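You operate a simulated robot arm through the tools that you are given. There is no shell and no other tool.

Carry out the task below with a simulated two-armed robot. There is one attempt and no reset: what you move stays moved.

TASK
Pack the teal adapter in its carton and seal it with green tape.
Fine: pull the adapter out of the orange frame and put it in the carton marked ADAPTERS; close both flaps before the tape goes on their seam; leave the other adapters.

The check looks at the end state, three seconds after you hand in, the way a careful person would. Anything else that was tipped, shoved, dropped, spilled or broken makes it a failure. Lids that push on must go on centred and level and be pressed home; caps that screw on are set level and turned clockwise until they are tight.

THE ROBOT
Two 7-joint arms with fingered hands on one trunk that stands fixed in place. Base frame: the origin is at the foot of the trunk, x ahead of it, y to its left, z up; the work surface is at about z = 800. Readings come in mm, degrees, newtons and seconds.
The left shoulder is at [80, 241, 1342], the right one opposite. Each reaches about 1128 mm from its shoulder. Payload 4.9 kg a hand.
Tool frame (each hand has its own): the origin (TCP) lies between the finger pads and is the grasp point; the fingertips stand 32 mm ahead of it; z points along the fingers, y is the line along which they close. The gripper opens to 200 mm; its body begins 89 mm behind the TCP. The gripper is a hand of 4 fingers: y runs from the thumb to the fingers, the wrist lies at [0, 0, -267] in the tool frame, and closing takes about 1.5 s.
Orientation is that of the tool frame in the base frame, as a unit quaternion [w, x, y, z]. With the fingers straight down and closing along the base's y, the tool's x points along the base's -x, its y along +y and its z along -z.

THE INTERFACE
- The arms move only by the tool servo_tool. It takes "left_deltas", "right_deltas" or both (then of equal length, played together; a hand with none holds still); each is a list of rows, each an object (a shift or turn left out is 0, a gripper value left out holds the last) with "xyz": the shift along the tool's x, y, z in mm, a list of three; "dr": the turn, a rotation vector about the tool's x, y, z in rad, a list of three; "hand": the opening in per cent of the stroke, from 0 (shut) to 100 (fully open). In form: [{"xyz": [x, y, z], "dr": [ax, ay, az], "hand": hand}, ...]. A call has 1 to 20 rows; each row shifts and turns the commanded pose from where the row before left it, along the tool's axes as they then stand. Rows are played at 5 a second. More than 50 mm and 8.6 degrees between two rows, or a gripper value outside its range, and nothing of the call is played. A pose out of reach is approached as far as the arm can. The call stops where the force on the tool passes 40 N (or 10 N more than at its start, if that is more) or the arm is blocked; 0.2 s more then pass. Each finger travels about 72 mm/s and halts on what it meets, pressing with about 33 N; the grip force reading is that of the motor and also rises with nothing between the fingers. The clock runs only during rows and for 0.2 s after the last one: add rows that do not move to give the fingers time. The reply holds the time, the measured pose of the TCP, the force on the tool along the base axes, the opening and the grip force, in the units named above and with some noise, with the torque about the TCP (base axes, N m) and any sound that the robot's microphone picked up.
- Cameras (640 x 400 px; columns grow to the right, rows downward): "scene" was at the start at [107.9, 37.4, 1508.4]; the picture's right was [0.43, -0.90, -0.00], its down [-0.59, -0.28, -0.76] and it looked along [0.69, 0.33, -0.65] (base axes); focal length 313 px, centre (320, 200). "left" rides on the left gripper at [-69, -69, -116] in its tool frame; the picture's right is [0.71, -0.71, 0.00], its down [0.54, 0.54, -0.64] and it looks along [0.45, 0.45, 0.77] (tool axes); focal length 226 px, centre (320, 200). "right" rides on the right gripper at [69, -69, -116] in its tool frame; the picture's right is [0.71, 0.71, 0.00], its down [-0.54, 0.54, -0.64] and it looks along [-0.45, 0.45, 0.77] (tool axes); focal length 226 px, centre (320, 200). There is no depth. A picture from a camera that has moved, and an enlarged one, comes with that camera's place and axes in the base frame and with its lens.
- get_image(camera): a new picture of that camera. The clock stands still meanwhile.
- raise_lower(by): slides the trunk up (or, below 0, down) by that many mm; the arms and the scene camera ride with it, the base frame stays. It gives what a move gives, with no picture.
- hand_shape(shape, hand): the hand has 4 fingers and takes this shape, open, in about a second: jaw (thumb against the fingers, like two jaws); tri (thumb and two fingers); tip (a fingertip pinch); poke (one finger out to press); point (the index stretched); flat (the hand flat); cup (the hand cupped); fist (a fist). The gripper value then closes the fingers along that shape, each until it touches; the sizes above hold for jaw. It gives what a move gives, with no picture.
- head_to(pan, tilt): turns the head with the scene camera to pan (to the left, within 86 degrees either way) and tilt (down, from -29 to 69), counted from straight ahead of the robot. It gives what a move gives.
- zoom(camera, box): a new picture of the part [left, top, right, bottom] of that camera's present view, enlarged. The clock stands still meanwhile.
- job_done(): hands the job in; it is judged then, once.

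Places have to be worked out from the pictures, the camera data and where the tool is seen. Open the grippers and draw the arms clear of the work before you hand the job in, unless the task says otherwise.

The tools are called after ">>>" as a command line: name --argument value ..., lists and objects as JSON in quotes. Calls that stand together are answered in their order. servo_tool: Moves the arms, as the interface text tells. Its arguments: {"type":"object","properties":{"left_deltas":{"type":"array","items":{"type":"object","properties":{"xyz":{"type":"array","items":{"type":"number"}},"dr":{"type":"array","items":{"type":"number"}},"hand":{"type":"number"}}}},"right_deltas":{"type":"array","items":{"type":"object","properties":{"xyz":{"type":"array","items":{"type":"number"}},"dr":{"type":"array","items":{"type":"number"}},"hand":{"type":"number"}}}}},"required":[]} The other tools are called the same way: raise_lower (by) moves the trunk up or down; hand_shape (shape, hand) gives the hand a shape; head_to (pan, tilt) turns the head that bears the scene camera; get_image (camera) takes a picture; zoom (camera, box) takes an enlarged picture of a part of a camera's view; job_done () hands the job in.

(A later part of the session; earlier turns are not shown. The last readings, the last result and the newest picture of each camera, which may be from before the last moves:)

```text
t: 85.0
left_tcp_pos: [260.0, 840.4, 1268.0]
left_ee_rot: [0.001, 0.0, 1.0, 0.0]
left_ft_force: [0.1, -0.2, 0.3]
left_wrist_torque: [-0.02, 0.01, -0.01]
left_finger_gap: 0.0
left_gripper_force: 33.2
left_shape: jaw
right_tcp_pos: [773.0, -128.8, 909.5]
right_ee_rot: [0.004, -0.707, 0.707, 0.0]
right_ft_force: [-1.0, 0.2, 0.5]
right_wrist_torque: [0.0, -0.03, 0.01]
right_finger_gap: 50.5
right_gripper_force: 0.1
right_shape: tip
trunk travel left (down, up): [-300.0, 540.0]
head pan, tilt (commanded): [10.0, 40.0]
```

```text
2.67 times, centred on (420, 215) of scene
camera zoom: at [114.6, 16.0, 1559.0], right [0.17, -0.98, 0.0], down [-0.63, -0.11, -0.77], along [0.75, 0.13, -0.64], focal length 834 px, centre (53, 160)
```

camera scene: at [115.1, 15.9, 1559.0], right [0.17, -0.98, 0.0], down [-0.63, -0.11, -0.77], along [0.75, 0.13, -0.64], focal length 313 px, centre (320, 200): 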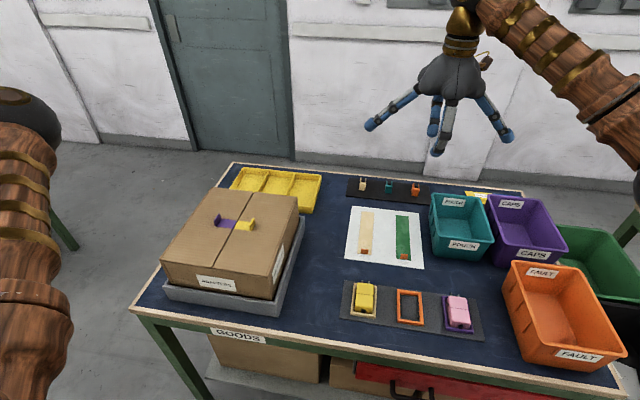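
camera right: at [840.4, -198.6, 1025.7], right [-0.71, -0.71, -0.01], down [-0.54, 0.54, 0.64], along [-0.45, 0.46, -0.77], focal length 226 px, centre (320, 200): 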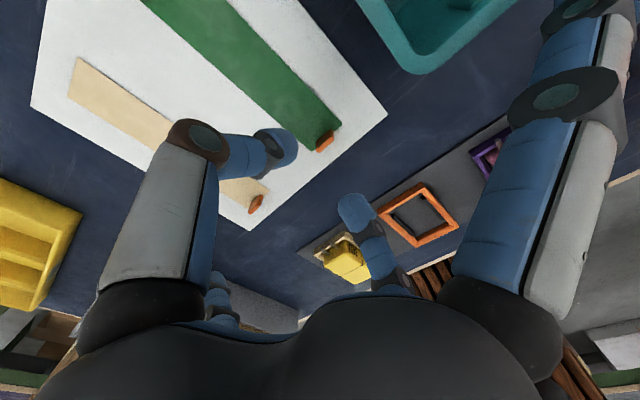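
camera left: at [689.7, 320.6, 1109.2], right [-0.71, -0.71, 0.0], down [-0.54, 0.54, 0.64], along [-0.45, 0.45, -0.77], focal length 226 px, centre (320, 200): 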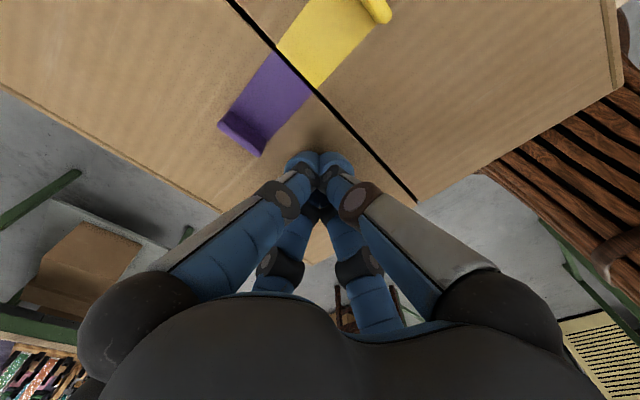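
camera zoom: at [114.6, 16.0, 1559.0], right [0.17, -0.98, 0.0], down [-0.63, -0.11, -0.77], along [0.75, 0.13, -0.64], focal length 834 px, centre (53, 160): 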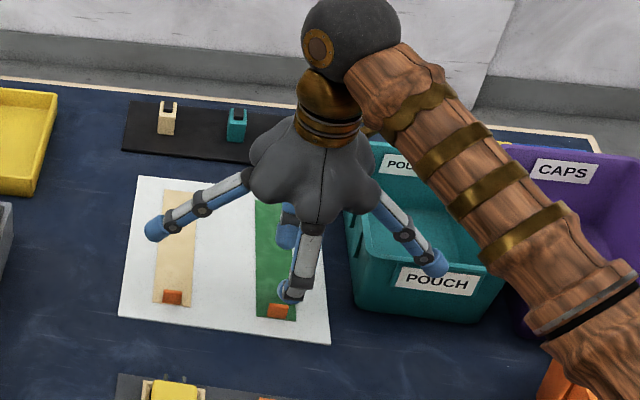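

The tab sits centred between thumb and finger and the splayed finger is about 20 mm in front of the POUCH bin. I lower to TCP z≈848 so the tips straddle the tab.

>>> servo_tool --right_deltas '[{"xyz": [1, 1, 25]}, {"xyz": [0, 0, 20]}, {"xyz": [0, 0, 11]}, {"xyz": [0, 0, 5]}, {"xyz": [0, 0, 0]}]'

>>> get_image --camera "right"

>>> zoom --camera "scene" --box '[350, 180, 490, 290]'

```text
t: 86.2
left_tcp_pos: [261.6, 840.7, 1268.4]
left_ee_rot: [0.0, 0.0, 1.0, 0.0]
left_ft_force: [-0.3, -0.5, 1.5]
left_wrist_torque: [-0.06, 0.01, -0.02]
left_finger_gap: 0.0
left_gripper_force: 32.8
left_shape: jaw
right_tcp_pos: [771.2, -129.2, 847.6]
right_ee_rot: [0.004, -0.707, 0.707, 0.0]
right_ft_force: [0.4, 0.3, 0.1]
right_wrist_torque: [-0.01, 0.02, -0.01]
right_finger_gap: 50.1
right_gripper_force: 0.1
right_shape: tip
trunk travel left (down, up): [-300.0, 540.0]
head pan, tilt (commanded): [10.0, 40.0]
```

```text
taken
camera right: at [839.7, -198.7, 964.0], right [-0.71, -0.71, -0.01], down [-0.54, 0.54, 0.64], along [-0.45, 0.46, -0.77], focal length 226 px, centre (320, 200)
```

right: 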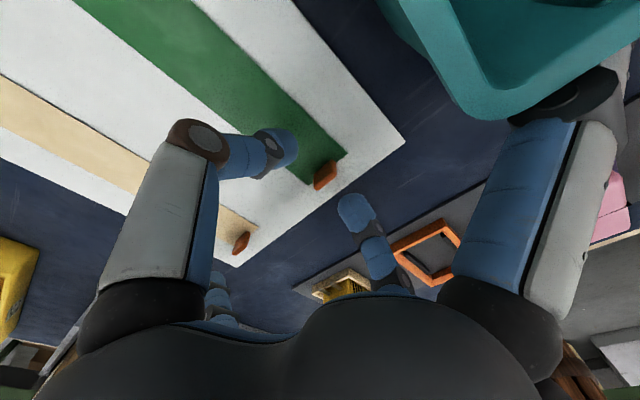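

```text
3.64 times, centred on (420, 235) of scene
camera zoom: at [114.9, 16.0, 1559.0], right [0.17, -0.98, 0.0], down [-0.63, -0.11, -0.77], along [0.75, 0.13, -0.64], focal length 1137 px, centre (-44, 73)
```

zoom: 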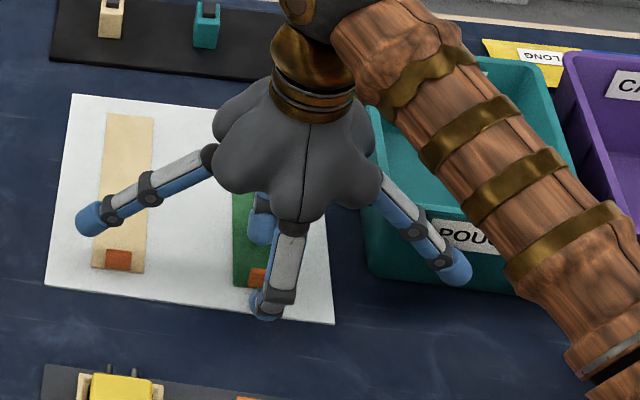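

The tips straddle the tab just above the card. I close the pinch on it.

>>> servo_tool --right_deltas '[{"hand": 18}, {"hand": 12}, {"hand": 7}, {"hand": 3}, {"hand": 0}, {"hand": 0}, {"hand": 0}]'

>>> get_image --camera "right"

>>> zoom --camera "scene" --box '[370, 200, 450, 270]'

```text
t: 87.8
left_tcp_pos: [260.6, 841.5, 1267.8]
left_ee_rot: [0.0, 0.0, 1.0, -0.001]
left_ft_force: [-0.1, 0.1, 0.4]
left_wrist_torque: [0.01, 0.02, 0.0]
left_finger_gap: 0.2
left_gripper_force: 33.0
left_shape: jaw
right_tcp_pos: [772.2, -128.7, 848.7]
right_ee_rot: [0.004, -0.707, 0.707, -0.001]
right_ft_force: [-1.5, -0.2, 0.8]
right_wrist_torque: [0.09, 0.02, -0.03]
right_finger_gap: 0.2
right_gripper_force: 33.3
right_shape: tip
trunk travel left (down, up): [-300.0, 540.0]
head pan, tilt (commanded): [10.0, 40.0]
```

```text
taken
camera right: at [839.7, -198.7, 964.2], right [-0.71, -0.71, -0.01], down [-0.54, 0.54, 0.64], along [-0.45, 0.46, -0.77], focal length 226 px, centre (320, 200)
```

right: 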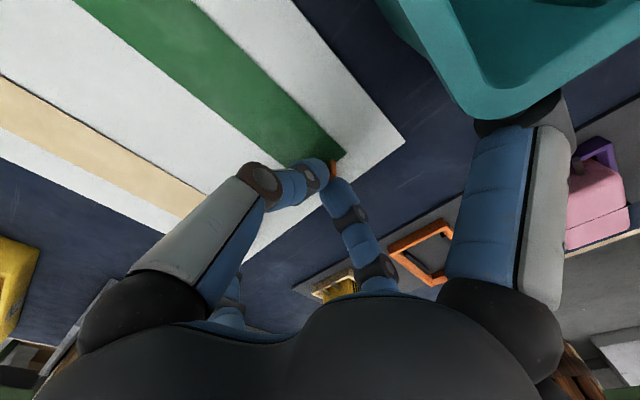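

```text
5.71 times, centred on (410, 235) of scene
camera zoom: at [114.8, 16.0, 1559.0], right [0.17, -0.98, 0.0], down [-0.63, -0.11, -0.77], along [0.75, 0.13, -0.64], focal length 1787 px, centre (-194, 0)
```

zoom: 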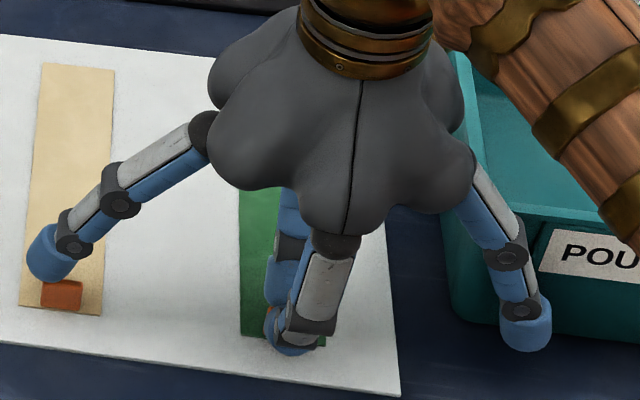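

The gap reads about zero (it read ~5 mm under the true width on the adapter too, and the tab is ~5 mm). I lift a little and see whether the tape comes along.

>>> servo_tool --right_deltas '[{"xyz": [0, 0, -3]}, {"xyz": [0, 0, -5]}, {"xyz": [0, 0, -8]}, {"xyz": [0, 0, -10]}, {"xyz": [0, 0, -10]}, {"xyz": [0, 0, 0]}]'

>>> get_image --camera "right"

>>> zoom --camera "scene" --box '[340, 180, 460, 280]'

```text
t: 89.2
left_tcp_pos: [260.3, 840.2, 1267.3]
left_ee_rot: [-0.001, 0.0, 1.0, 0.0]
left_ft_force: [-0.7, -0.7, 0.5]
left_wrist_torque: [0.0, -0.01, 0.0]
left_finger_gap: 0.0
left_gripper_force: 33.2
left_shape: jaw
right_tcp_pos: [771.2, -130.1, 884.8]
right_ee_rot: [0.004, -0.707, 0.707, -0.001]
right_ft_force: [0.0, 0.2, 0.1]
right_wrist_torque: [-0.02, 0.01, 0.01]
right_finger_gap: 0.1
right_gripper_force: 33.4
right_shape: tip
trunk travel left (down, up): [-300.0, 540.0]
head pan, tilt (commanded): [10.0, 40.0]
```

```text
taken
camera right: at [839.2, -199.4, 1000.5], right [-0.71, -0.71, -0.01], down [-0.54, 0.54, 0.64], along [-0.45, 0.46, -0.77], focal length 226 px, centre (320, 200)
```

right: 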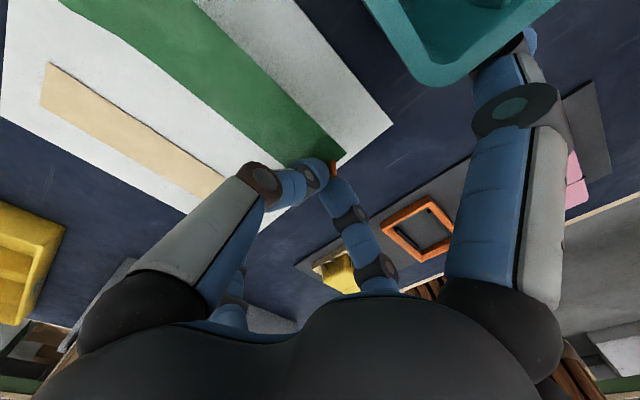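

```text
4.00 times, centred on (400, 230) of scene
camera zoom: at [115.2, 15.9, 1559.0], right [0.17, -0.98, 0.0], down [-0.63, -0.11, -0.77], along [0.75, 0.13, -0.64], focal length 1251 px, centre (0, 80)
```

zoom: 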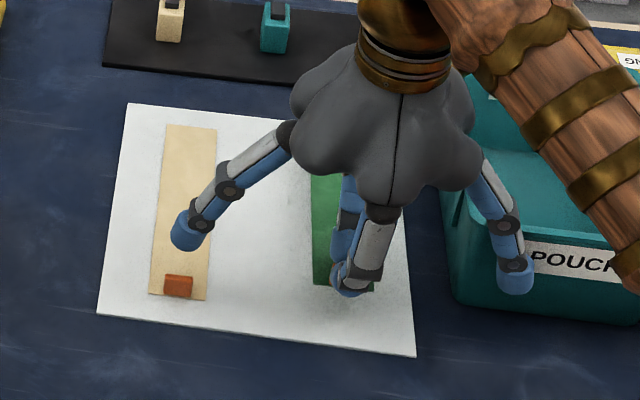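

The strip's near end is staying with the fingertips as they rise. I lift further to confirm it is fully off the card and hangs level.

>>> servo_tool --right_deltas '[{"xyz": [0, 0, -25]}, {"xyz": [0, 0, -35]}, {"xyz": [0, 0, -35]}, {"xyz": [0, 0, -35]}, {"xyz": [0, 0, -35]}, {"xyz": [0, 0, 0]}]'

>>> get_image --camera "right"

>>> zoom --camera "scene" --box '[330, 120, 510, 290]'

```text
t: 90.7
left_tcp_pos: [260.6, 841.0, 1268.9]
left_ee_rot: [0.0, -0.001, 1.0, 0.0]
left_ft_force: [0.0, -0.8, 1.4]
left_wrist_torque: [0.01, 0.01, 0.0]
left_finger_gap: 0.2
left_gripper_force: 33.2
left_shape: jaw
right_tcp_pos: [773.1, -129.5, 1049.2]
right_ee_rot: [-0.003, 0.707, -0.707, 0.0]
right_ft_force: [-0.3, -0.7, -0.5]
right_wrist_torque: [-0.03, 0.0, -0.02]
right_finger_gap: 0.0
right_gripper_force: 32.9
right_shape: tip
trunk travel left (down, up): [-300.0, 540.0]
head pan, tilt (commanded): [10.0, 40.0]
```

```text
taken
camera right: at [839.7, -199.6, 1165.7], right [-0.71, -0.71, -0.01], down [-0.54, 0.54, 0.64], along [-0.45, 0.46, -0.77], focal length 226 px, centre (320, 200)
```

right: 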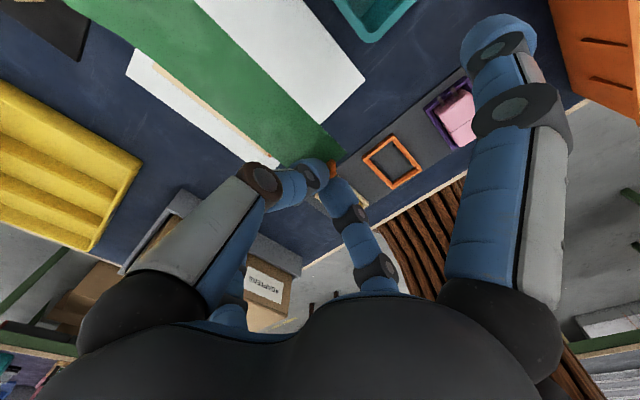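

```text
2.35 times, centred on (420, 205) of scene
camera zoom: at [115.5, 15.7, 1558.9], right [0.17, -0.98, 0.0], down [-0.63, -0.11, -0.77], along [0.75, 0.13, -0.64], focal length 736 px, centre (85, 188)
```

zoom: 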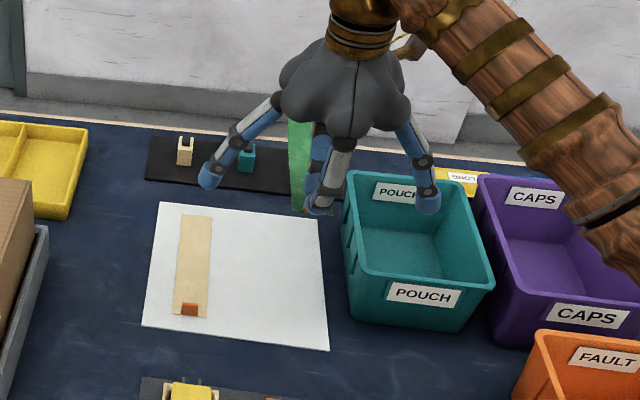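

The tape is held level and clear of the card; its underside is about 46 mm below the TCP, its middle 95 mm forward of the tab. The seam is at y≈352.5 and the carton's centre at x≈686, so I carry it to TCP [591, 353] at a safe height and move the left arm further out at the same time.

>>> servo_tool --right_deltas '[{"xyz": [0, 0, -35]}, {"xyz": [-40, 15, 0]}, {"xyz": [-40, 15, 0]}, {"xyz": [-40, 15, 0]}, {"xyz": [-40, 15, 0]}, {"xyz": [-40, 15, 0]}, {"xyz": [-40, 15, 0]}, {"xyz": [-40, 15, 0]}, {"xyz": [-40, 15, 0]}, {"xyz": [-40, 15, 0]}, {"xyz": [-40, 15, 0]}, {"xyz": [-40, 16, 0]}, {"xyz": [-42, 16, 0]}, {"xyz": [0, 0, 0]}]' --left_deltas '[{"xyz": [15, 28, 0]}, {"xyz": [15, 28, 0]}, {"xyz": [15, 28, 0]}, {"xyz": [15, 28, 0]}, {}, {}, {}, {}, {}, {}, {}, {}, {}, {}]'

>>> get_image --camera "scene"

>>> get_image --camera "right"

```text
t: 93.7
left_tcp_pos: [201.3, 950.7, 1268.6]
left_ee_rot: [-0.001, 0.0, 1.0, 0.0]
left_ft_force: [0.8, -0.5, 0.1]
left_wrist_torque: [0.02, -0.01, 0.0]
left_finger_gap: 0.0
left_gripper_force: 33.0
left_shape: jaw
right_tcp_pos: [590.0, 350.4, 1084.7]
right_ee_rot: [0.003, -0.706, 0.709, 0.001]
right_ft_force: [-0.1, -1.4, 0.9]
right_wrist_torque: [0.01, 0.0, 0.01]
right_finger_gap: 0.2
right_gripper_force: 33.2
right_shape: tip
trunk travel left (down, up): [-300.0, 540.0]
head pan, tilt (commanded): [10.0, 40.0]
```

```text
taken
camera scene: at [115.8, 14.8, 1558.9], right [0.17, -0.98, 0.0], down [-0.63, -0.11, -0.77], along [0.75, 0.13, -0.64], focal length 313 px, centre (320, 200)
```

scene: 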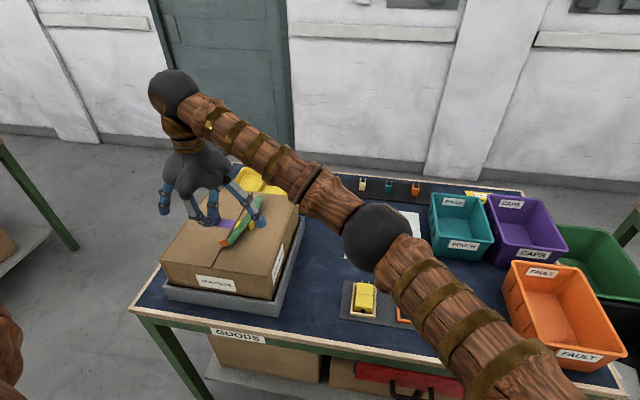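

```text
taken
camera right: at [657.7, 281.2, 1201.3], right [-0.71, -0.71, -0.01], down [-0.54, 0.54, 0.64], along [-0.45, 0.46, -0.77], focal length 226 px, centre (320, 200)
```

right: 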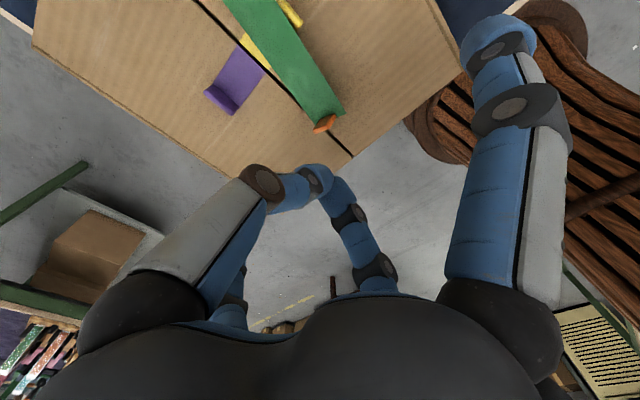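

The tab is no longer between the fingertips — the tape has slipped off and seems to have come down on the carton top. I zoom to see how it lies.

>>> zoom --camera "scene" --box '[150, 160, 310, 300]'

>>> zoom --camera "right" --box '[180, 0, 420, 180]'

```text
2.86 times, centred on (230, 230) of scene
camera zoom: at [115.8, 14.8, 1558.9], right [0.17, -0.98, 0.0], down [-0.63, -0.11, -0.77], along [0.75, 0.13, -0.64], focal length 894 px, centre (577, 114)
```

zoom: 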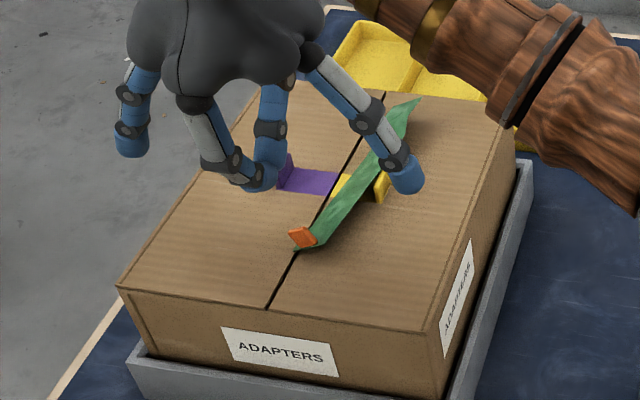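

```text
2.22 times, centred on (300, 90) of right
camera zoom: at [657.7, 281.2, 1201.3], right [-0.71, -0.71, -0.01], down [-0.54, 0.54, 0.64], along [-0.45, 0.46, -0.77], focal length 502 px, centre (364, 444)
```

zoom: 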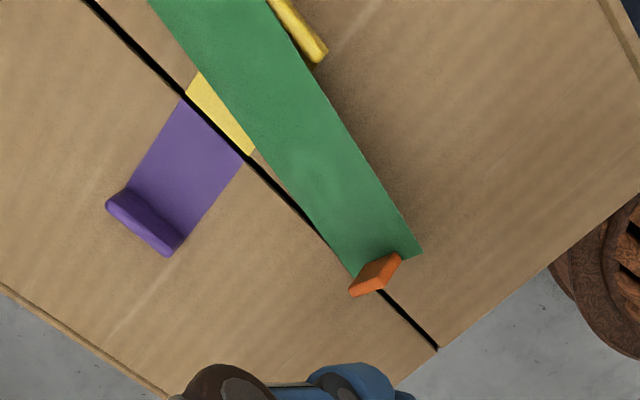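

The strip lies diagonally on the carton top, tab end near the seam. I raise the hand clear, back off to the right, and then look closely.

>>> servo_tool --right_deltas '[{"xyz": [0, 0, -40]}, {"xyz": [0, 0, -40]}, {"xyz": [0, 0, -40]}, {"xyz": [40, 0, 0]}, {"xyz": [40, 0, 0]}, {"xyz": [40, 0, 0]}, {"xyz": [40, 0, 0]}, {"xyz": [40, 0, 0]}, {"xyz": [40, 0, 0]}, {"xyz": [40, 0, 0]}, {"xyz": [0, 0, 0]}]'

>>> zoom --camera "scene" --box '[150, 170, 310, 290]'

>>> get_image --camera "right"

```text
t: 96.0
left_tcp_pos: [200.2, 953.5, 1266.3]
left_ee_rot: [0.0, 0.0, 1.0, 0.0]
left_ft_force: [0.1, 0.0, -0.3]
left_wrist_torque: [-0.03, -0.03, 0.01]
left_finger_gap: 0.0
left_gripper_force: 33.3
left_shape: jaw
right_tcp_pos: [586.8, 71.4, 1203.6]
right_ee_rot: [-0.003, 0.707, -0.707, 0.0]
right_ft_force: [0.0, 0.5, 0.3]
right_wrist_torque: [-0.02, -0.01, 0.04]
right_finger_gap: 0.1
right_gripper_force: 33.1
right_shape: tip
trunk travel left (down, up): [-300.0, 540.0]
head pan, tilt (commanded): [10.0, 40.0]
```

```text
3.33 times, centred on (230, 230) of scene
camera zoom: at [114.9, 17.4, 1559.0], right [0.17, -0.98, 0.0], down [-0.63, -0.11, -0.77], along [0.75, 0.13, -0.64], focal length 1042 px, centre (620, 100)
```

zoom: 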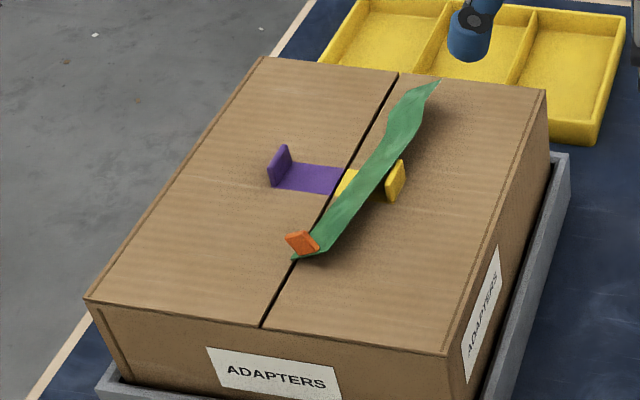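

```text
taken
camera right: at [655.2, 3.4, 1320.3], right [-0.71, -0.71, -0.01], down [-0.54, 0.54, 0.64], along [-0.45, 0.46, -0.77], focal length 226 px, centre (320, 200)
```

right: 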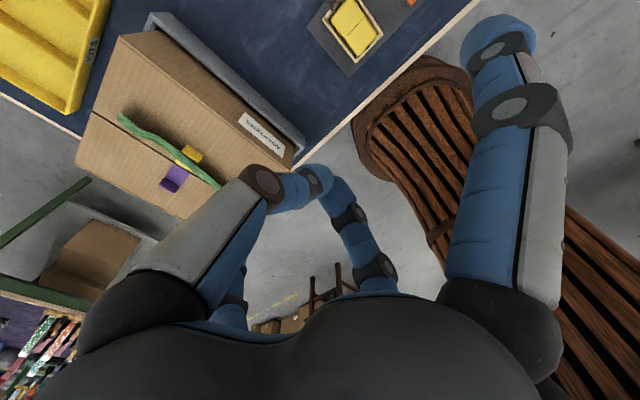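

The strip is flexible and is draped over the yellow handle. I zoom further on the tab and strip to plan a regrasp.

>>> zoom --camera "scene" --box '[205, 185, 265, 240]'

>>> zoom --camera "right" --box '[70, 80, 310, 230]'

```text
7.27 times, centred on (235, 212) of scene
camera zoom: at [114.9, 17.4, 1559.0], right [0.17, -0.98, 0.0], down [-0.63, -0.11, -0.77], along [0.75, 0.13, -0.64], focal length 2274 px, centre (938, 109)
```

zoom: 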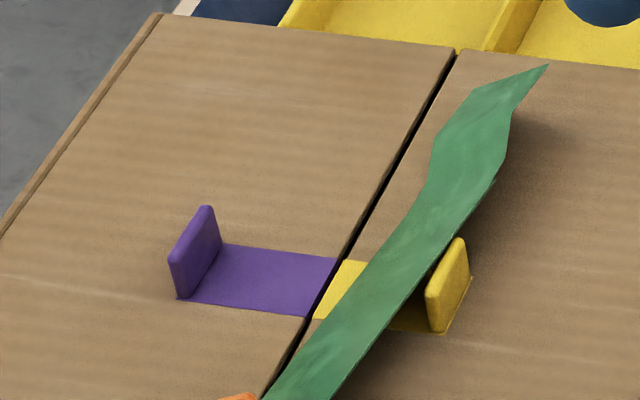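

```text
2.67 times, centred on (190, 155) of right
camera zoom: at [655.2, 3.4, 1320.3], right [-0.71, -0.71, -0.01], down [-0.54, 0.54, 0.64], along [-0.45, 0.46, -0.77], focal length 603 px, centre (667, 320)
```

zoom: 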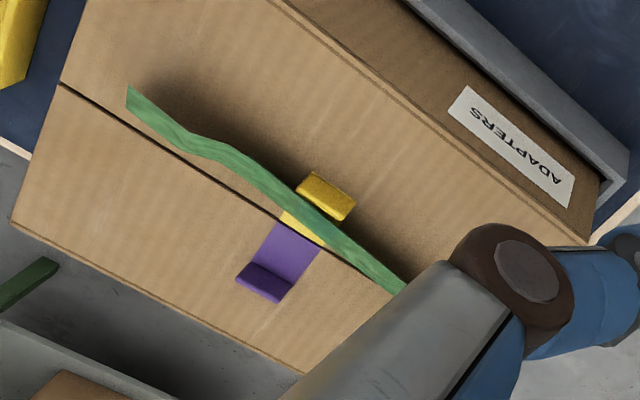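

I need the tab's exact pose; I zoom on it.

>>> zoom --camera "scene" --box '[205, 225, 245, 255]'

>>> zoom --camera "scene" --box '[215, 190, 265, 255]'

```text
13.33 times, centred on (225, 240) of scene
camera zoom: at [114.9, 17.4, 1559.0], right [0.17, -0.98, 0.0], down [-0.63, -0.11, -0.77], along [0.75, 0.13, -0.64], focal length 4170 px, centre (1587, -333)
```

zoom: 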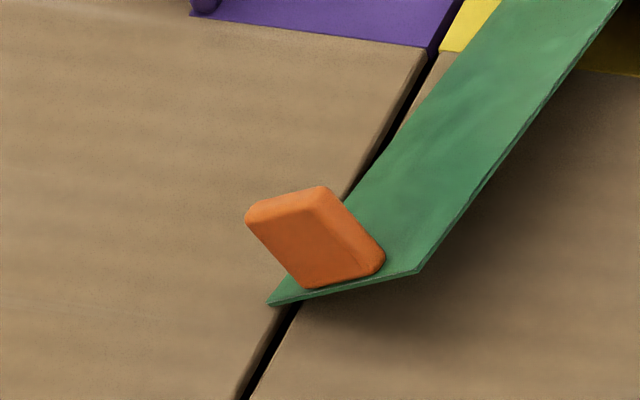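

```text
6.15 times, centred on (240, 222) of scene
camera zoom: at [114.9, 17.4, 1559.0], right [0.17, -0.98, 0.0], down [-0.63, -0.11, -0.77], along [0.75, 0.13, -0.64], focal length 1924 px, centre (812, 62)
```

zoom: 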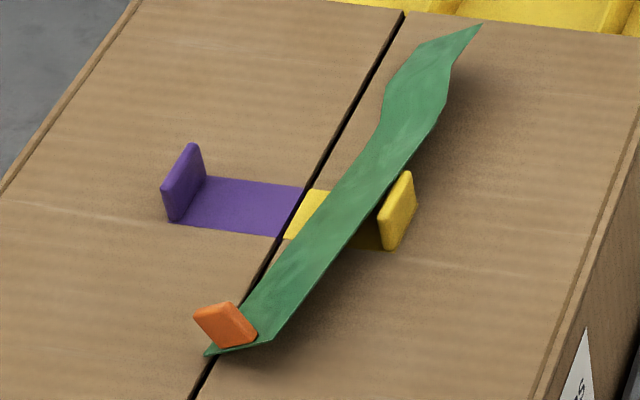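

The strip has rolled so its right edge leans on the yellow handle; its tab is at about [600, 347, 970], leaning left, with the strip yawed about −10°. I open the pinch, return above the tab, and match that yaw to regrasp it.

>>> servo_tool --right_deltas '[{"xyz": [0, 0, 0], "hand": 25}, {"hand": 25}, {"xyz": [-35, -2, 0], "hand": 25}, {"xyz": [-35, -2, 0]}, {"xyz": [-35, -2, 0]}, {"xyz": [-35, -2, 0]}, {"xyz": [-35, -2, 0]}, {"xyz": [-35, -1, 0]}, {"xyz": [-35, -1, 0]}, {"xyz": [-31, -1, 0]}, {"dr": [0, 0, 0.0873]}, {"dr": [0, 0, 0.0873]}, {"xyz": [0, 0, 35]}, {"xyz": [0, 0, 35]}, {"xyz": [0, 0, 35]}, {"xyz": [0, 0, 0]}]'

>>> get_image --camera "right"

>>> zoom --camera "scene" --box '[140, 130, 310, 290]'

```text
t: 99.5
left_tcp_pos: [200.4, 952.5, 1267.6]
left_ee_rot: [0.0, 0.0, 1.0, 0.0]
left_ft_force: [0.3, -0.4, -0.6]
left_wrist_torque: [0.0, -0.02, -0.03]
left_finger_gap: 0.0
left_gripper_force: 33.1
left_shape: jaw
right_tcp_pos: [602.0, 347.9, 1101.7]
right_ee_rot: [0.004, -0.643, 0.766, 0.001]
right_ft_force: [-0.6, 0.6, -0.2]
right_wrist_torque: [0.0, 0.02, -0.01]
right_finger_gap: 49.6
right_gripper_force: 0.0
right_shape: tip
trunk travel left (down, up): [-300.0, 540.0]
head pan, tilt (commanded): [10.0, 40.0]
```

```text
taken
camera right: at [656.3, 267.1, 1217.2], right [-0.82, -0.57, -0.01], down [-0.44, 0.62, 0.64], along [-0.36, 0.53, -0.77], focal length 226 px, centre (320, 200)
```

right: 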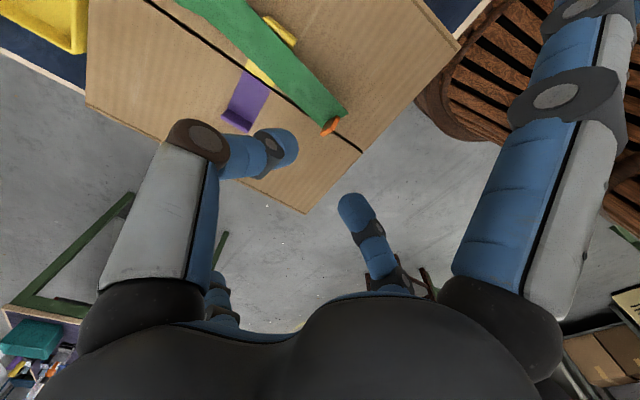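

```text
2.50 times, centred on (225, 210) of scene
camera zoom: at [114.8, 16.4, 1559.0], right [0.17, -0.98, 0.0], down [-0.63, -0.11, -0.77], along [0.75, 0.13, -0.64], focal length 782 px, centre (558, 175)
```

zoom: 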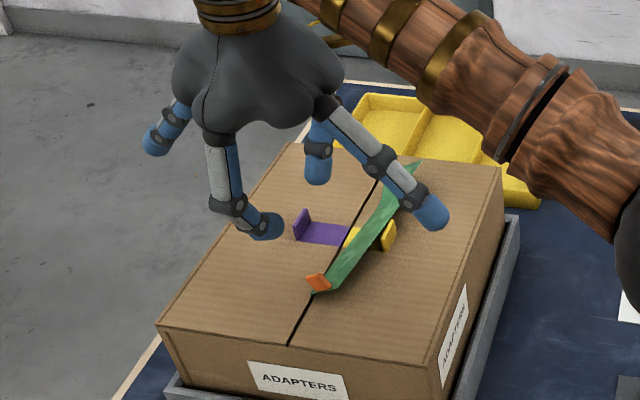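

I zoom the wrist camera on the tab to triangulate its position from this second viewpoint.

>>> zoom --camera "right" --box '[240, 40, 400, 160]'

>>> zoom --camera "scene" --box '[205, 220, 255, 260]'

```text
3.33 times, centred on (320, 100) of right
camera zoom: at [656.3, 267.1, 1217.2], right [-0.82, -0.57, -0.01], down [-0.44, 0.62, 0.64], along [-0.36, 0.53, -0.77], focal length 754 px, centre (320, 533)
```

zoom: 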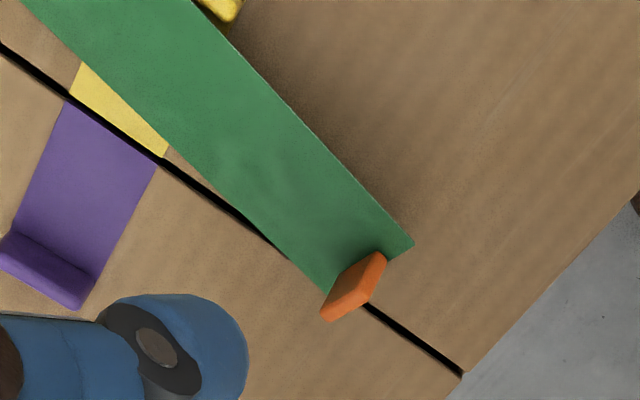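

```text
10.00 times, centred on (230, 240) of scene
camera zoom: at [114.8, 16.4, 1559.0], right [0.17, -0.98, 0.0], down [-0.63, -0.11, -0.77], along [0.75, 0.13, -0.64], focal length 3127 px, centre (1220, -200)
```

zoom: 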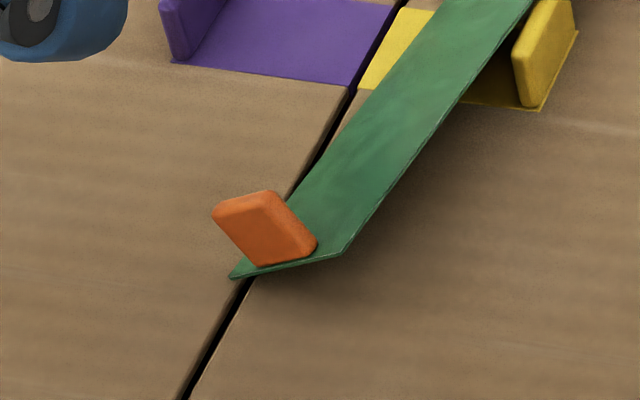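

Triangulation puts the tab centre at about [592, 341, 977], rolled ~31° with the near edge from [592, 355, 958] to [586, 317, 981]. I correct the hand's position and lower to just above the tab.

>>> servo_tool --right_deltas '[{"xyz": [8.6, 8.6, 0]}, {"xyz": [0, 0, 30]}, {"xyz": [0, 0, 25]}, {"xyz": [0, 0, 16]}, {"xyz": [0, 0, 0]}]'

>>> get_image --camera "right"

>>> zoom --camera "scene" --box '[180, 190, 280, 270]'

```text
t: 100.7
left_tcp_pos: [199.4, 952.1, 1267.1]
left_ee_rot: [0.0, 0.0, 1.0, 0.0]
left_ft_force: [-1.0, 0.8, -0.6]
left_wrist_torque: [-0.02, 0.01, 0.0]
left_finger_gap: 0.3
left_gripper_force: 33.4
left_shape: jaw
right_tcp_pos: [593.2, 341.1, 1028.8]
right_ee_rot: [0.003, -0.643, 0.766, 0.0]
right_ft_force: [0.0, -0.3, -0.3]
right_wrist_torque: [0.01, 0.03, 0.0]
right_finger_gap: 49.5
right_gripper_force: 0.0
right_shape: tip
trunk travel left (down, up): [-300.0, 540.0]
head pan, tilt (commanded): [10.0, 40.0]
```

```text
taken
camera right: at [646.8, 260.7, 1145.3], right [-0.82, -0.57, -0.01], down [-0.44, 0.62, 0.64], along [-0.37, 0.53, -0.77], focal length 226 px, centre (320, 200)
```

right: 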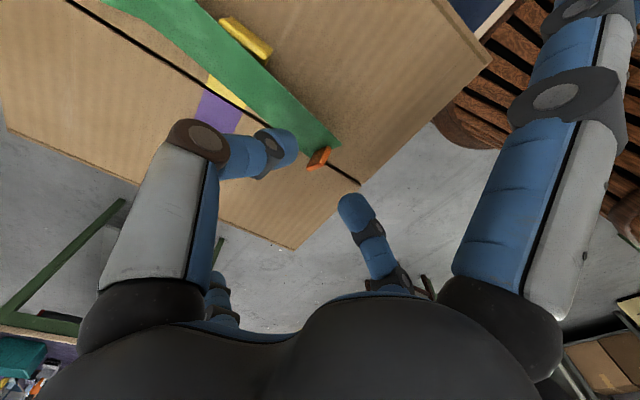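

```text
5.00 times, centred on (230, 230) of scene
camera zoom: at [115.0, 16.3, 1559.0], right [0.17, -0.98, 0.0], down [-0.63, -0.11, -0.77], along [0.75, 0.13, -0.64], focal length 1564 px, centre (770, 50)
```

zoom: 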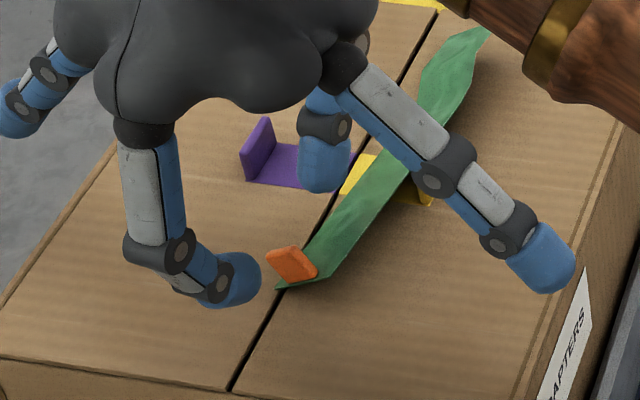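

The tab is centred between the tips. I lower 19 mm and close the pinch on it slowly.

>>> servo_tool --right_deltas '[{"xyz": [0, 0, 10]}, {"xyz": [0, 0, 9]}, {"hand": 18}, {"hand": 12}, {"hand": 8}, {"hand": 4}, {"hand": 0}, {"hand": 0}, {"hand": 0}]'

>>> get_image --camera "right"

>>> zoom --camera "scene" --box '[180, 190, 280, 270]'

```text
t: 102.7
left_tcp_pos: [200.2, 951.8, 1266.3]
left_ee_rot: [0.0, 0.0, 1.0, 0.0]
left_ft_force: [0.0, 0.4, -0.8]
left_wrist_torque: [0.0, 0.03, 0.0]
left_finger_gap: 0.0
left_gripper_force: 32.7
left_shape: jaw
right_tcp_pos: [593.4, 341.4, 1010.2]
right_ee_rot: [0.003, -0.643, 0.766, 0.001]
right_ft_force: [-0.1, -0.8, 1.1]
right_wrist_torque: [0.01, 0.01, 0.0]
right_finger_gap: 0.7
right_gripper_force: 32.7
right_shape: tip
trunk travel left (down, up): [-300.0, 540.0]
head pan, tilt (commanded): [10.0, 40.0]
```

```text
taken
camera right: at [647.4, 260.8, 1126.8], right [-0.82, -0.57, -0.01], down [-0.44, 0.62, 0.64], along [-0.37, 0.53, -0.77], focal length 226 px, centre (320, 200)
```

right: 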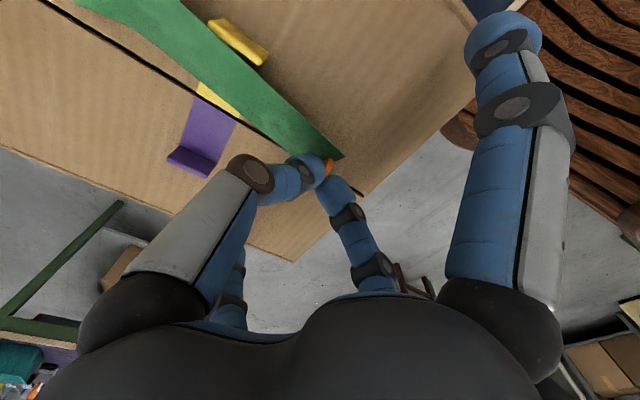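

```text
5.00 times, centred on (230, 230) of scene
camera zoom: at [115.0, 16.2, 1559.0], right [0.17, -0.98, 0.0], down [-0.63, -0.11, -0.77], along [0.75, 0.13, -0.64], focal length 1564 px, centre (770, 50)
```

zoom: 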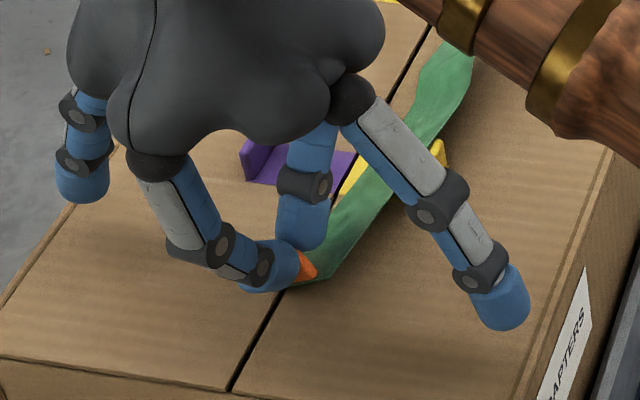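

The tab is pinched (0.7 mm reading, ~5.7 mm actual). I lift gently in small steps and watch the strip.

>>> servo_tool --right_deltas '[{"xyz": [0, 0, -3]}, {"xyz": [0, 0, -4]}, {"xyz": [0, 0, -5]}, {"xyz": [0, 0, -6]}, {"xyz": [0, 0, -6]}, {"xyz": [0, 0, -6]}, {"xyz": [0, 0, 0]}]'

>>> get_image --camera "right"

>>> zoom --camera "scene" --box '[170, 170, 290, 270]'

```text
t: 104.2
left_tcp_pos: [200.7, 952.6, 1267.3]
left_ee_rot: [0.0, 0.0, 1.0, 0.0]
left_ft_force: [-0.4, -0.4, -0.1]
left_wrist_torque: [-0.02, 0.04, 0.0]
left_finger_gap: 0.0
left_gripper_force: 33.0
left_shape: jaw
right_tcp_pos: [593.1, 341.8, 1041.7]
right_ee_rot: [0.003, -0.643, 0.766, 0.001]
right_ft_force: [-0.6, -1.1, -0.4]
right_wrist_torque: [0.01, 0.0, -0.03]
right_finger_gap: 0.4
right_gripper_force: 32.5
right_shape: tip
trunk travel left (down, up): [-300.0, 540.0]
head pan, tilt (commanded): [10.0, 40.0]
```

```text
taken
camera right: at [647.2, 260.8, 1156.8], right [-0.82, -0.57, -0.01], down [-0.44, 0.62, 0.64], along [-0.36, 0.53, -0.77], focal length 226 px, centre (320, 200)
```

right: 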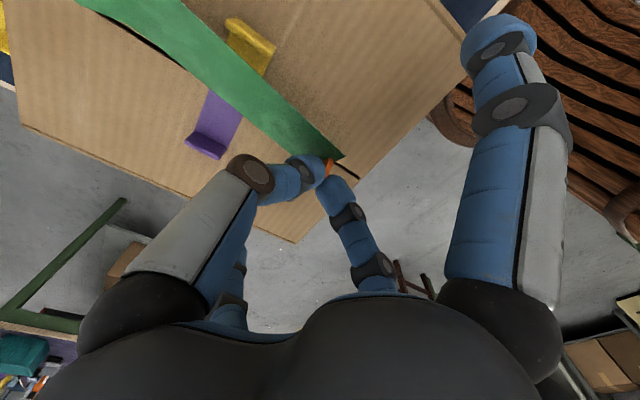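

```text
4.00 times, centred on (230, 220) of scene
camera zoom: at [115.1, 16.2, 1559.0], right [0.17, -0.98, 0.0], down [-0.63, -0.11, -0.77], along [0.75, 0.13, -0.64], focal length 1251 px, centre (680, 120)
```

zoom: 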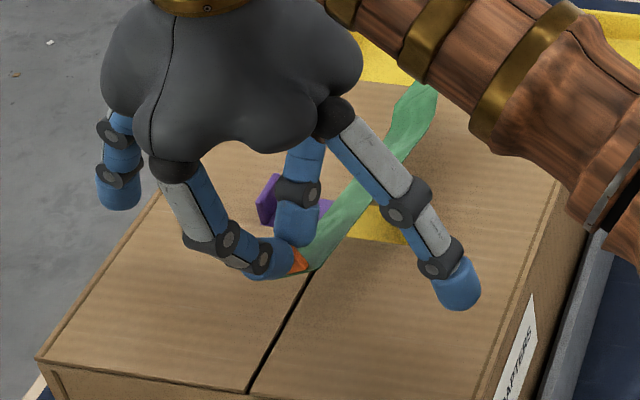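

The strip comes up with the tab and clears the handle. I lift a touch more, then slowly rotate 10° to align it with the seam.

>>> servo_tool --right_deltas '[{"xyz": [0, 0, -5]}, {"xyz": [0, 0, -5]}, {"dr": [0, 0, -0.035]}, {"dr": [0, 0, -0.035]}, {"dr": [0, 0, -0.035]}, {"dr": [0, 0, -0.035]}, {"dr": [0, 0, -0.035]}, {"xyz": [0, 0, 0]}, {"xyz": [0, 0, 0]}]'

>>> get_image --camera "right"

>>> zoom --camera "scene" --box '[170, 170, 290, 270]'

```text
t: 106.2
left_tcp_pos: [199.7, 952.8, 1267.8]
left_ee_rot: [0.0, 0.0, 1.0, 0.0]
left_ft_force: [0.1, 0.5, 0.1]
left_wrist_torque: [-0.02, -0.02, -0.01]
left_finger_gap: 0.0
left_gripper_force: 32.4
left_shape: jaw
right_tcp_pos: [592.6, 340.6, 1051.4]
right_ee_rot: [-0.003, 0.708, -0.707, 0.001]
right_ft_force: [0.0, 0.0, -0.3]
right_wrist_torque: [0.02, 0.03, -0.01]
right_finger_gap: 0.6
right_gripper_force: 32.7
right_shape: tip
trunk travel left (down, up): [-300.0, 540.0]
head pan, tilt (commanded): [10.0, 40.0]
```

```text
taken
camera right: at [659.8, 271.6, 1166.9], right [-0.71, -0.71, -0.01], down [-0.55, 0.54, 0.64], along [-0.45, 0.46, -0.77], focal length 226 px, centre (320, 200)
```

right: 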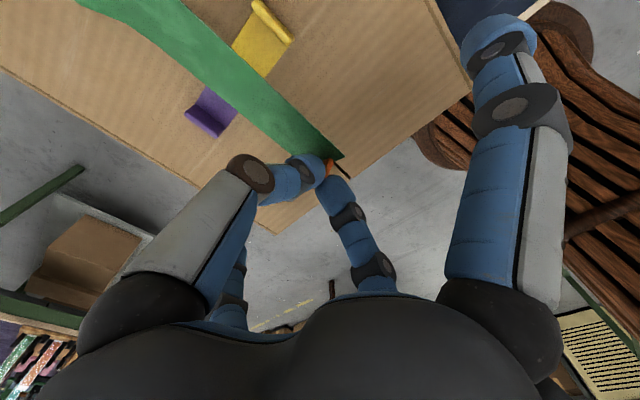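

```text
4.00 times, centred on (230, 220) of scene
camera zoom: at [115.0, 16.2, 1559.0], right [0.17, -0.98, 0.0], down [-0.63, -0.11, -0.77], along [0.75, 0.13, -0.64], focal length 1251 px, centre (680, 120)
```

zoom: 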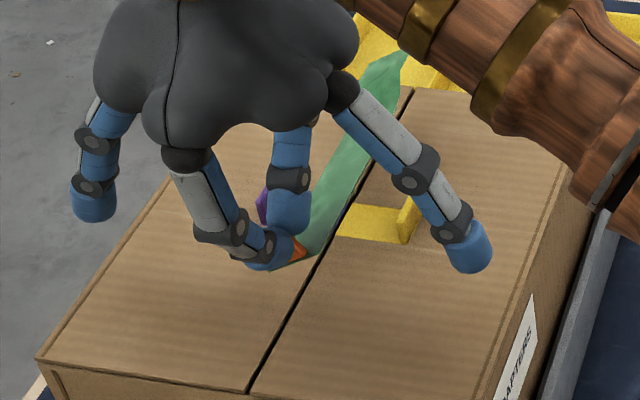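

The strip now runs parallel to the seam. I zoom from both cameras to gauge its roll and where its far end is.

>>> zoom --camera "right" --box '[60, 0, 380, 200]'

>>> zoom --camera "scene" --box '[205, 175, 285, 245]'

```text
2.00 times, centred on (220, 100) of right
camera zoom: at [659.8, 271.6, 1166.9], right [-0.71, -0.71, -0.01], down [-0.55, 0.54, 0.64], along [-0.45, 0.46, -0.77], focal length 452 px, centre (520, 400)
```

zoom: 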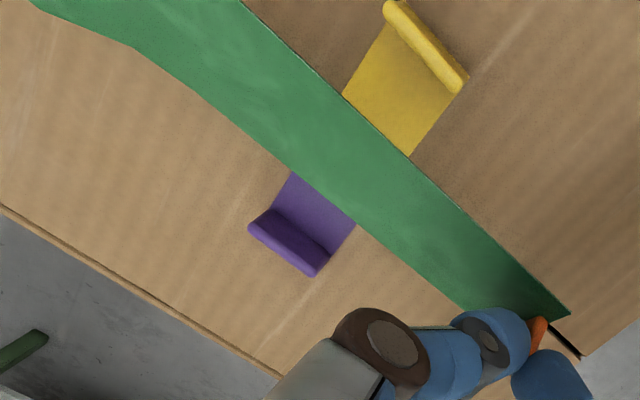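

```text
5.71 times, centred on (245, 210) of scene
camera zoom: at [115.0, 16.2, 1559.0], right [0.17, -0.98, 0.0], down [-0.63, -0.11, -0.77], along [0.75, 0.13, -0.64], focal length 1787 px, centre (749, 143)
```

zoom: 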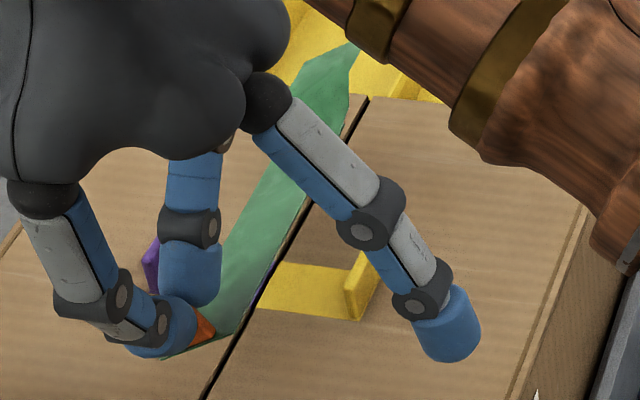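

The strip's near edge spans about [590, 316, 1021] to [590, 353, 997], so it is still rolled ~32°, with a slight residual yaw to the left. I turn back ~3°, shift gently to TCP y≈356, and check again before lowering.

>>> servo_tool --right_deltas '[{"dr": [0, 0, 0.025]}, {"dr": [0, 0, 0.025]}, {"xyz": [-3, 1, 0]}, {"xyz": [-3, 1, 0]}, {"xyz": [-3, 1, 0]}, {"xyz": [-3, 1, 0]}, {"xyz": [-3, 0.4, 0]}, {"xyz": [0, 0, 0]}]'

>>> zoom --camera "right" --box '[60, 0, 380, 200]'

>>> zoom --camera "scene" --box '[190, 165, 290, 245]'

```text
t: 108.0
left_tcp_pos: [201.1, 952.0, 1267.3]
left_ee_rot: [-0.001, 0.001, 1.0, 0.0]
left_ft_force: [-0.8, 0.3, 0.1]
left_wrist_torque: [0.02, 0.02, -0.02]
left_finger_gap: 0.1
left_gripper_force: 33.4
left_shape: jaw
right_tcp_pos: [588.2, 356.9, 1051.3]
right_ee_rot: [0.003, -0.69, 0.724, 0.0]
right_ft_force: [-0.7, 0.2, 0.6]
right_wrist_torque: [-0.03, 0.03, 0.04]
right_finger_gap: 0.7
right_gripper_force: 33.5
right_shape: tip
trunk travel left (down, up): [-300.0, 540.0]
head pan, tilt (commanded): [10.0, 40.0]
```

```text
2.00 times, centred on (220, 100) of right
camera zoom: at [652.7, 283.7, 1167.0], right [-0.74, -0.67, -0.01], down [-0.52, 0.56, 0.64], along [-0.43, 0.48, -0.77], focal length 452 px, centre (520, 400)
```

zoom: 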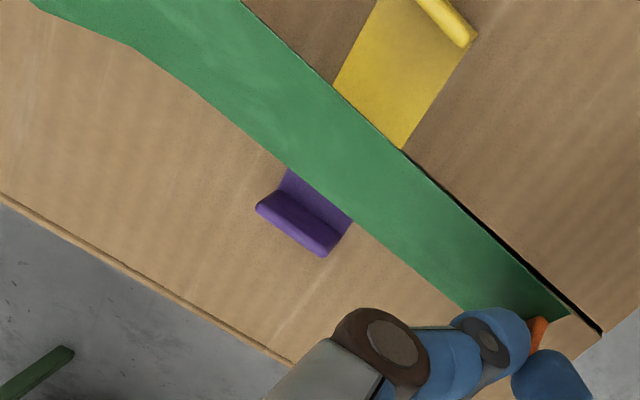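

```text
5.00 times, centred on (240, 205) of scene
camera zoom: at [115.1, 16.1, 1559.0], right [0.17, -0.98, 0.0], down [-0.63, -0.11, -0.77], along [0.75, 0.13, -0.64], focal length 1564 px, centre (720, 175)
```

zoom: 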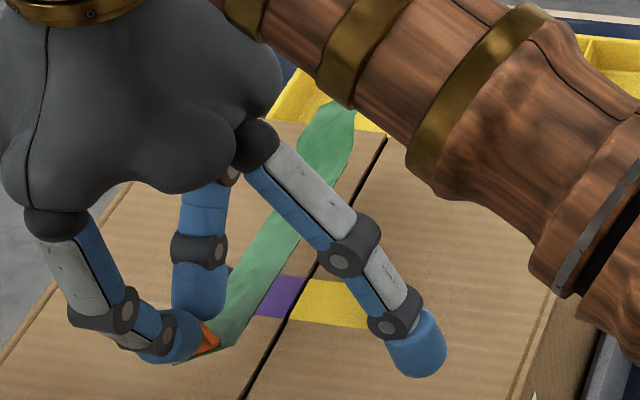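

The strip's vertical projection covers the seam at the tab end (y≈332–370), while the far end points slightly left. I turn another ~3° and lower gently toward the flap surface.

>>> servo_tool --right_deltas '[{"dr": [0, 0, 0.025]}, {"dr": [0, 0, 0.025]}, {"xyz": [0, 0, 6]}, {"xyz": [0, 0, 6]}, {"xyz": [0, 0, 6]}, {"xyz": [0, 0, 6]}, {"xyz": [0, 0, 6]}, {"xyz": [0, 0, 6]}, {"xyz": [0, 0, 0]}]'

>>> zoom --camera "right" --box '[60, 0, 380, 200]'

>>> zoom --camera "scene" --box '[190, 165, 290, 245]'

```text
t: 110.0
left_tcp_pos: [200.0, 952.6, 1267.5]
left_ee_rot: [0.0, 0.0, 1.0, -0.001]
left_ft_force: [0.6, -0.5, 0.1]
left_wrist_torque: [0.03, -0.01, 0.02]
left_finger_gap: 0.3
left_gripper_force: 33.1
left_shape: jaw
right_tcp_pos: [590.1, 356.7, 1014.4]
right_ee_rot: [0.003, -0.672, 0.741, 0.0]
right_ft_force: [0.3, -0.3, 0.0]
right_wrist_torque: [-0.03, 0.03, -0.02]
right_finger_gap: 0.5
right_gripper_force: 33.1
right_shape: tip
trunk travel left (down, up): [-300.0, 540.0]
head pan, tilt (commanded): [10.0, 40.0]
```

```text
2.00 times, centred on (220, 100) of right
camera zoom: at [649.1, 280.3, 1130.4], right [-0.77, -0.63, -0.01], down [-0.49, 0.59, 0.64], along [-0.4, 0.5, -0.77], focal length 452 px, centre (520, 400)
```

zoom: 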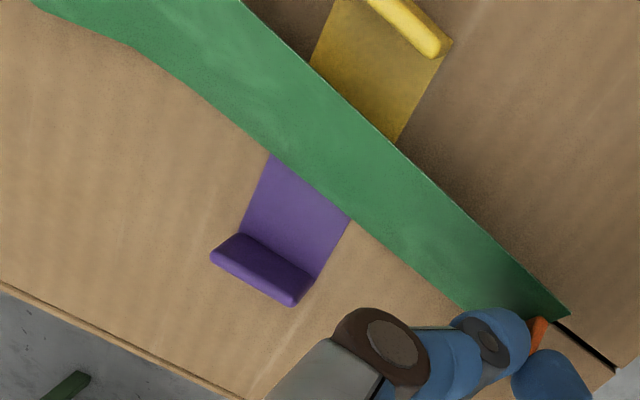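

```text
5.00 times, centred on (240, 205) of scene
camera zoom: at [114.9, 16.2, 1559.0], right [0.17, -0.98, 0.0], down [-0.63, -0.11, -0.77], along [0.75, 0.13, -0.64], focal length 1564 px, centre (720, 175)
```

zoom: 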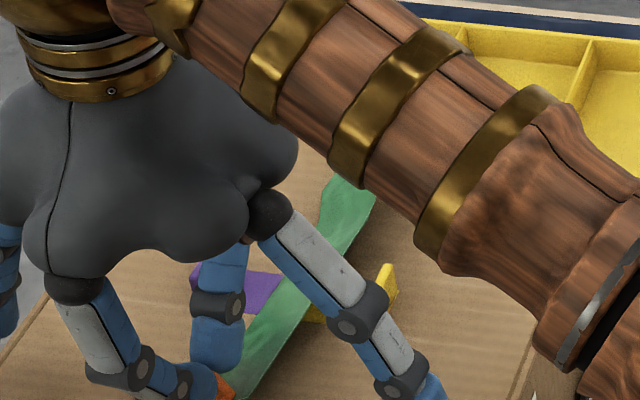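

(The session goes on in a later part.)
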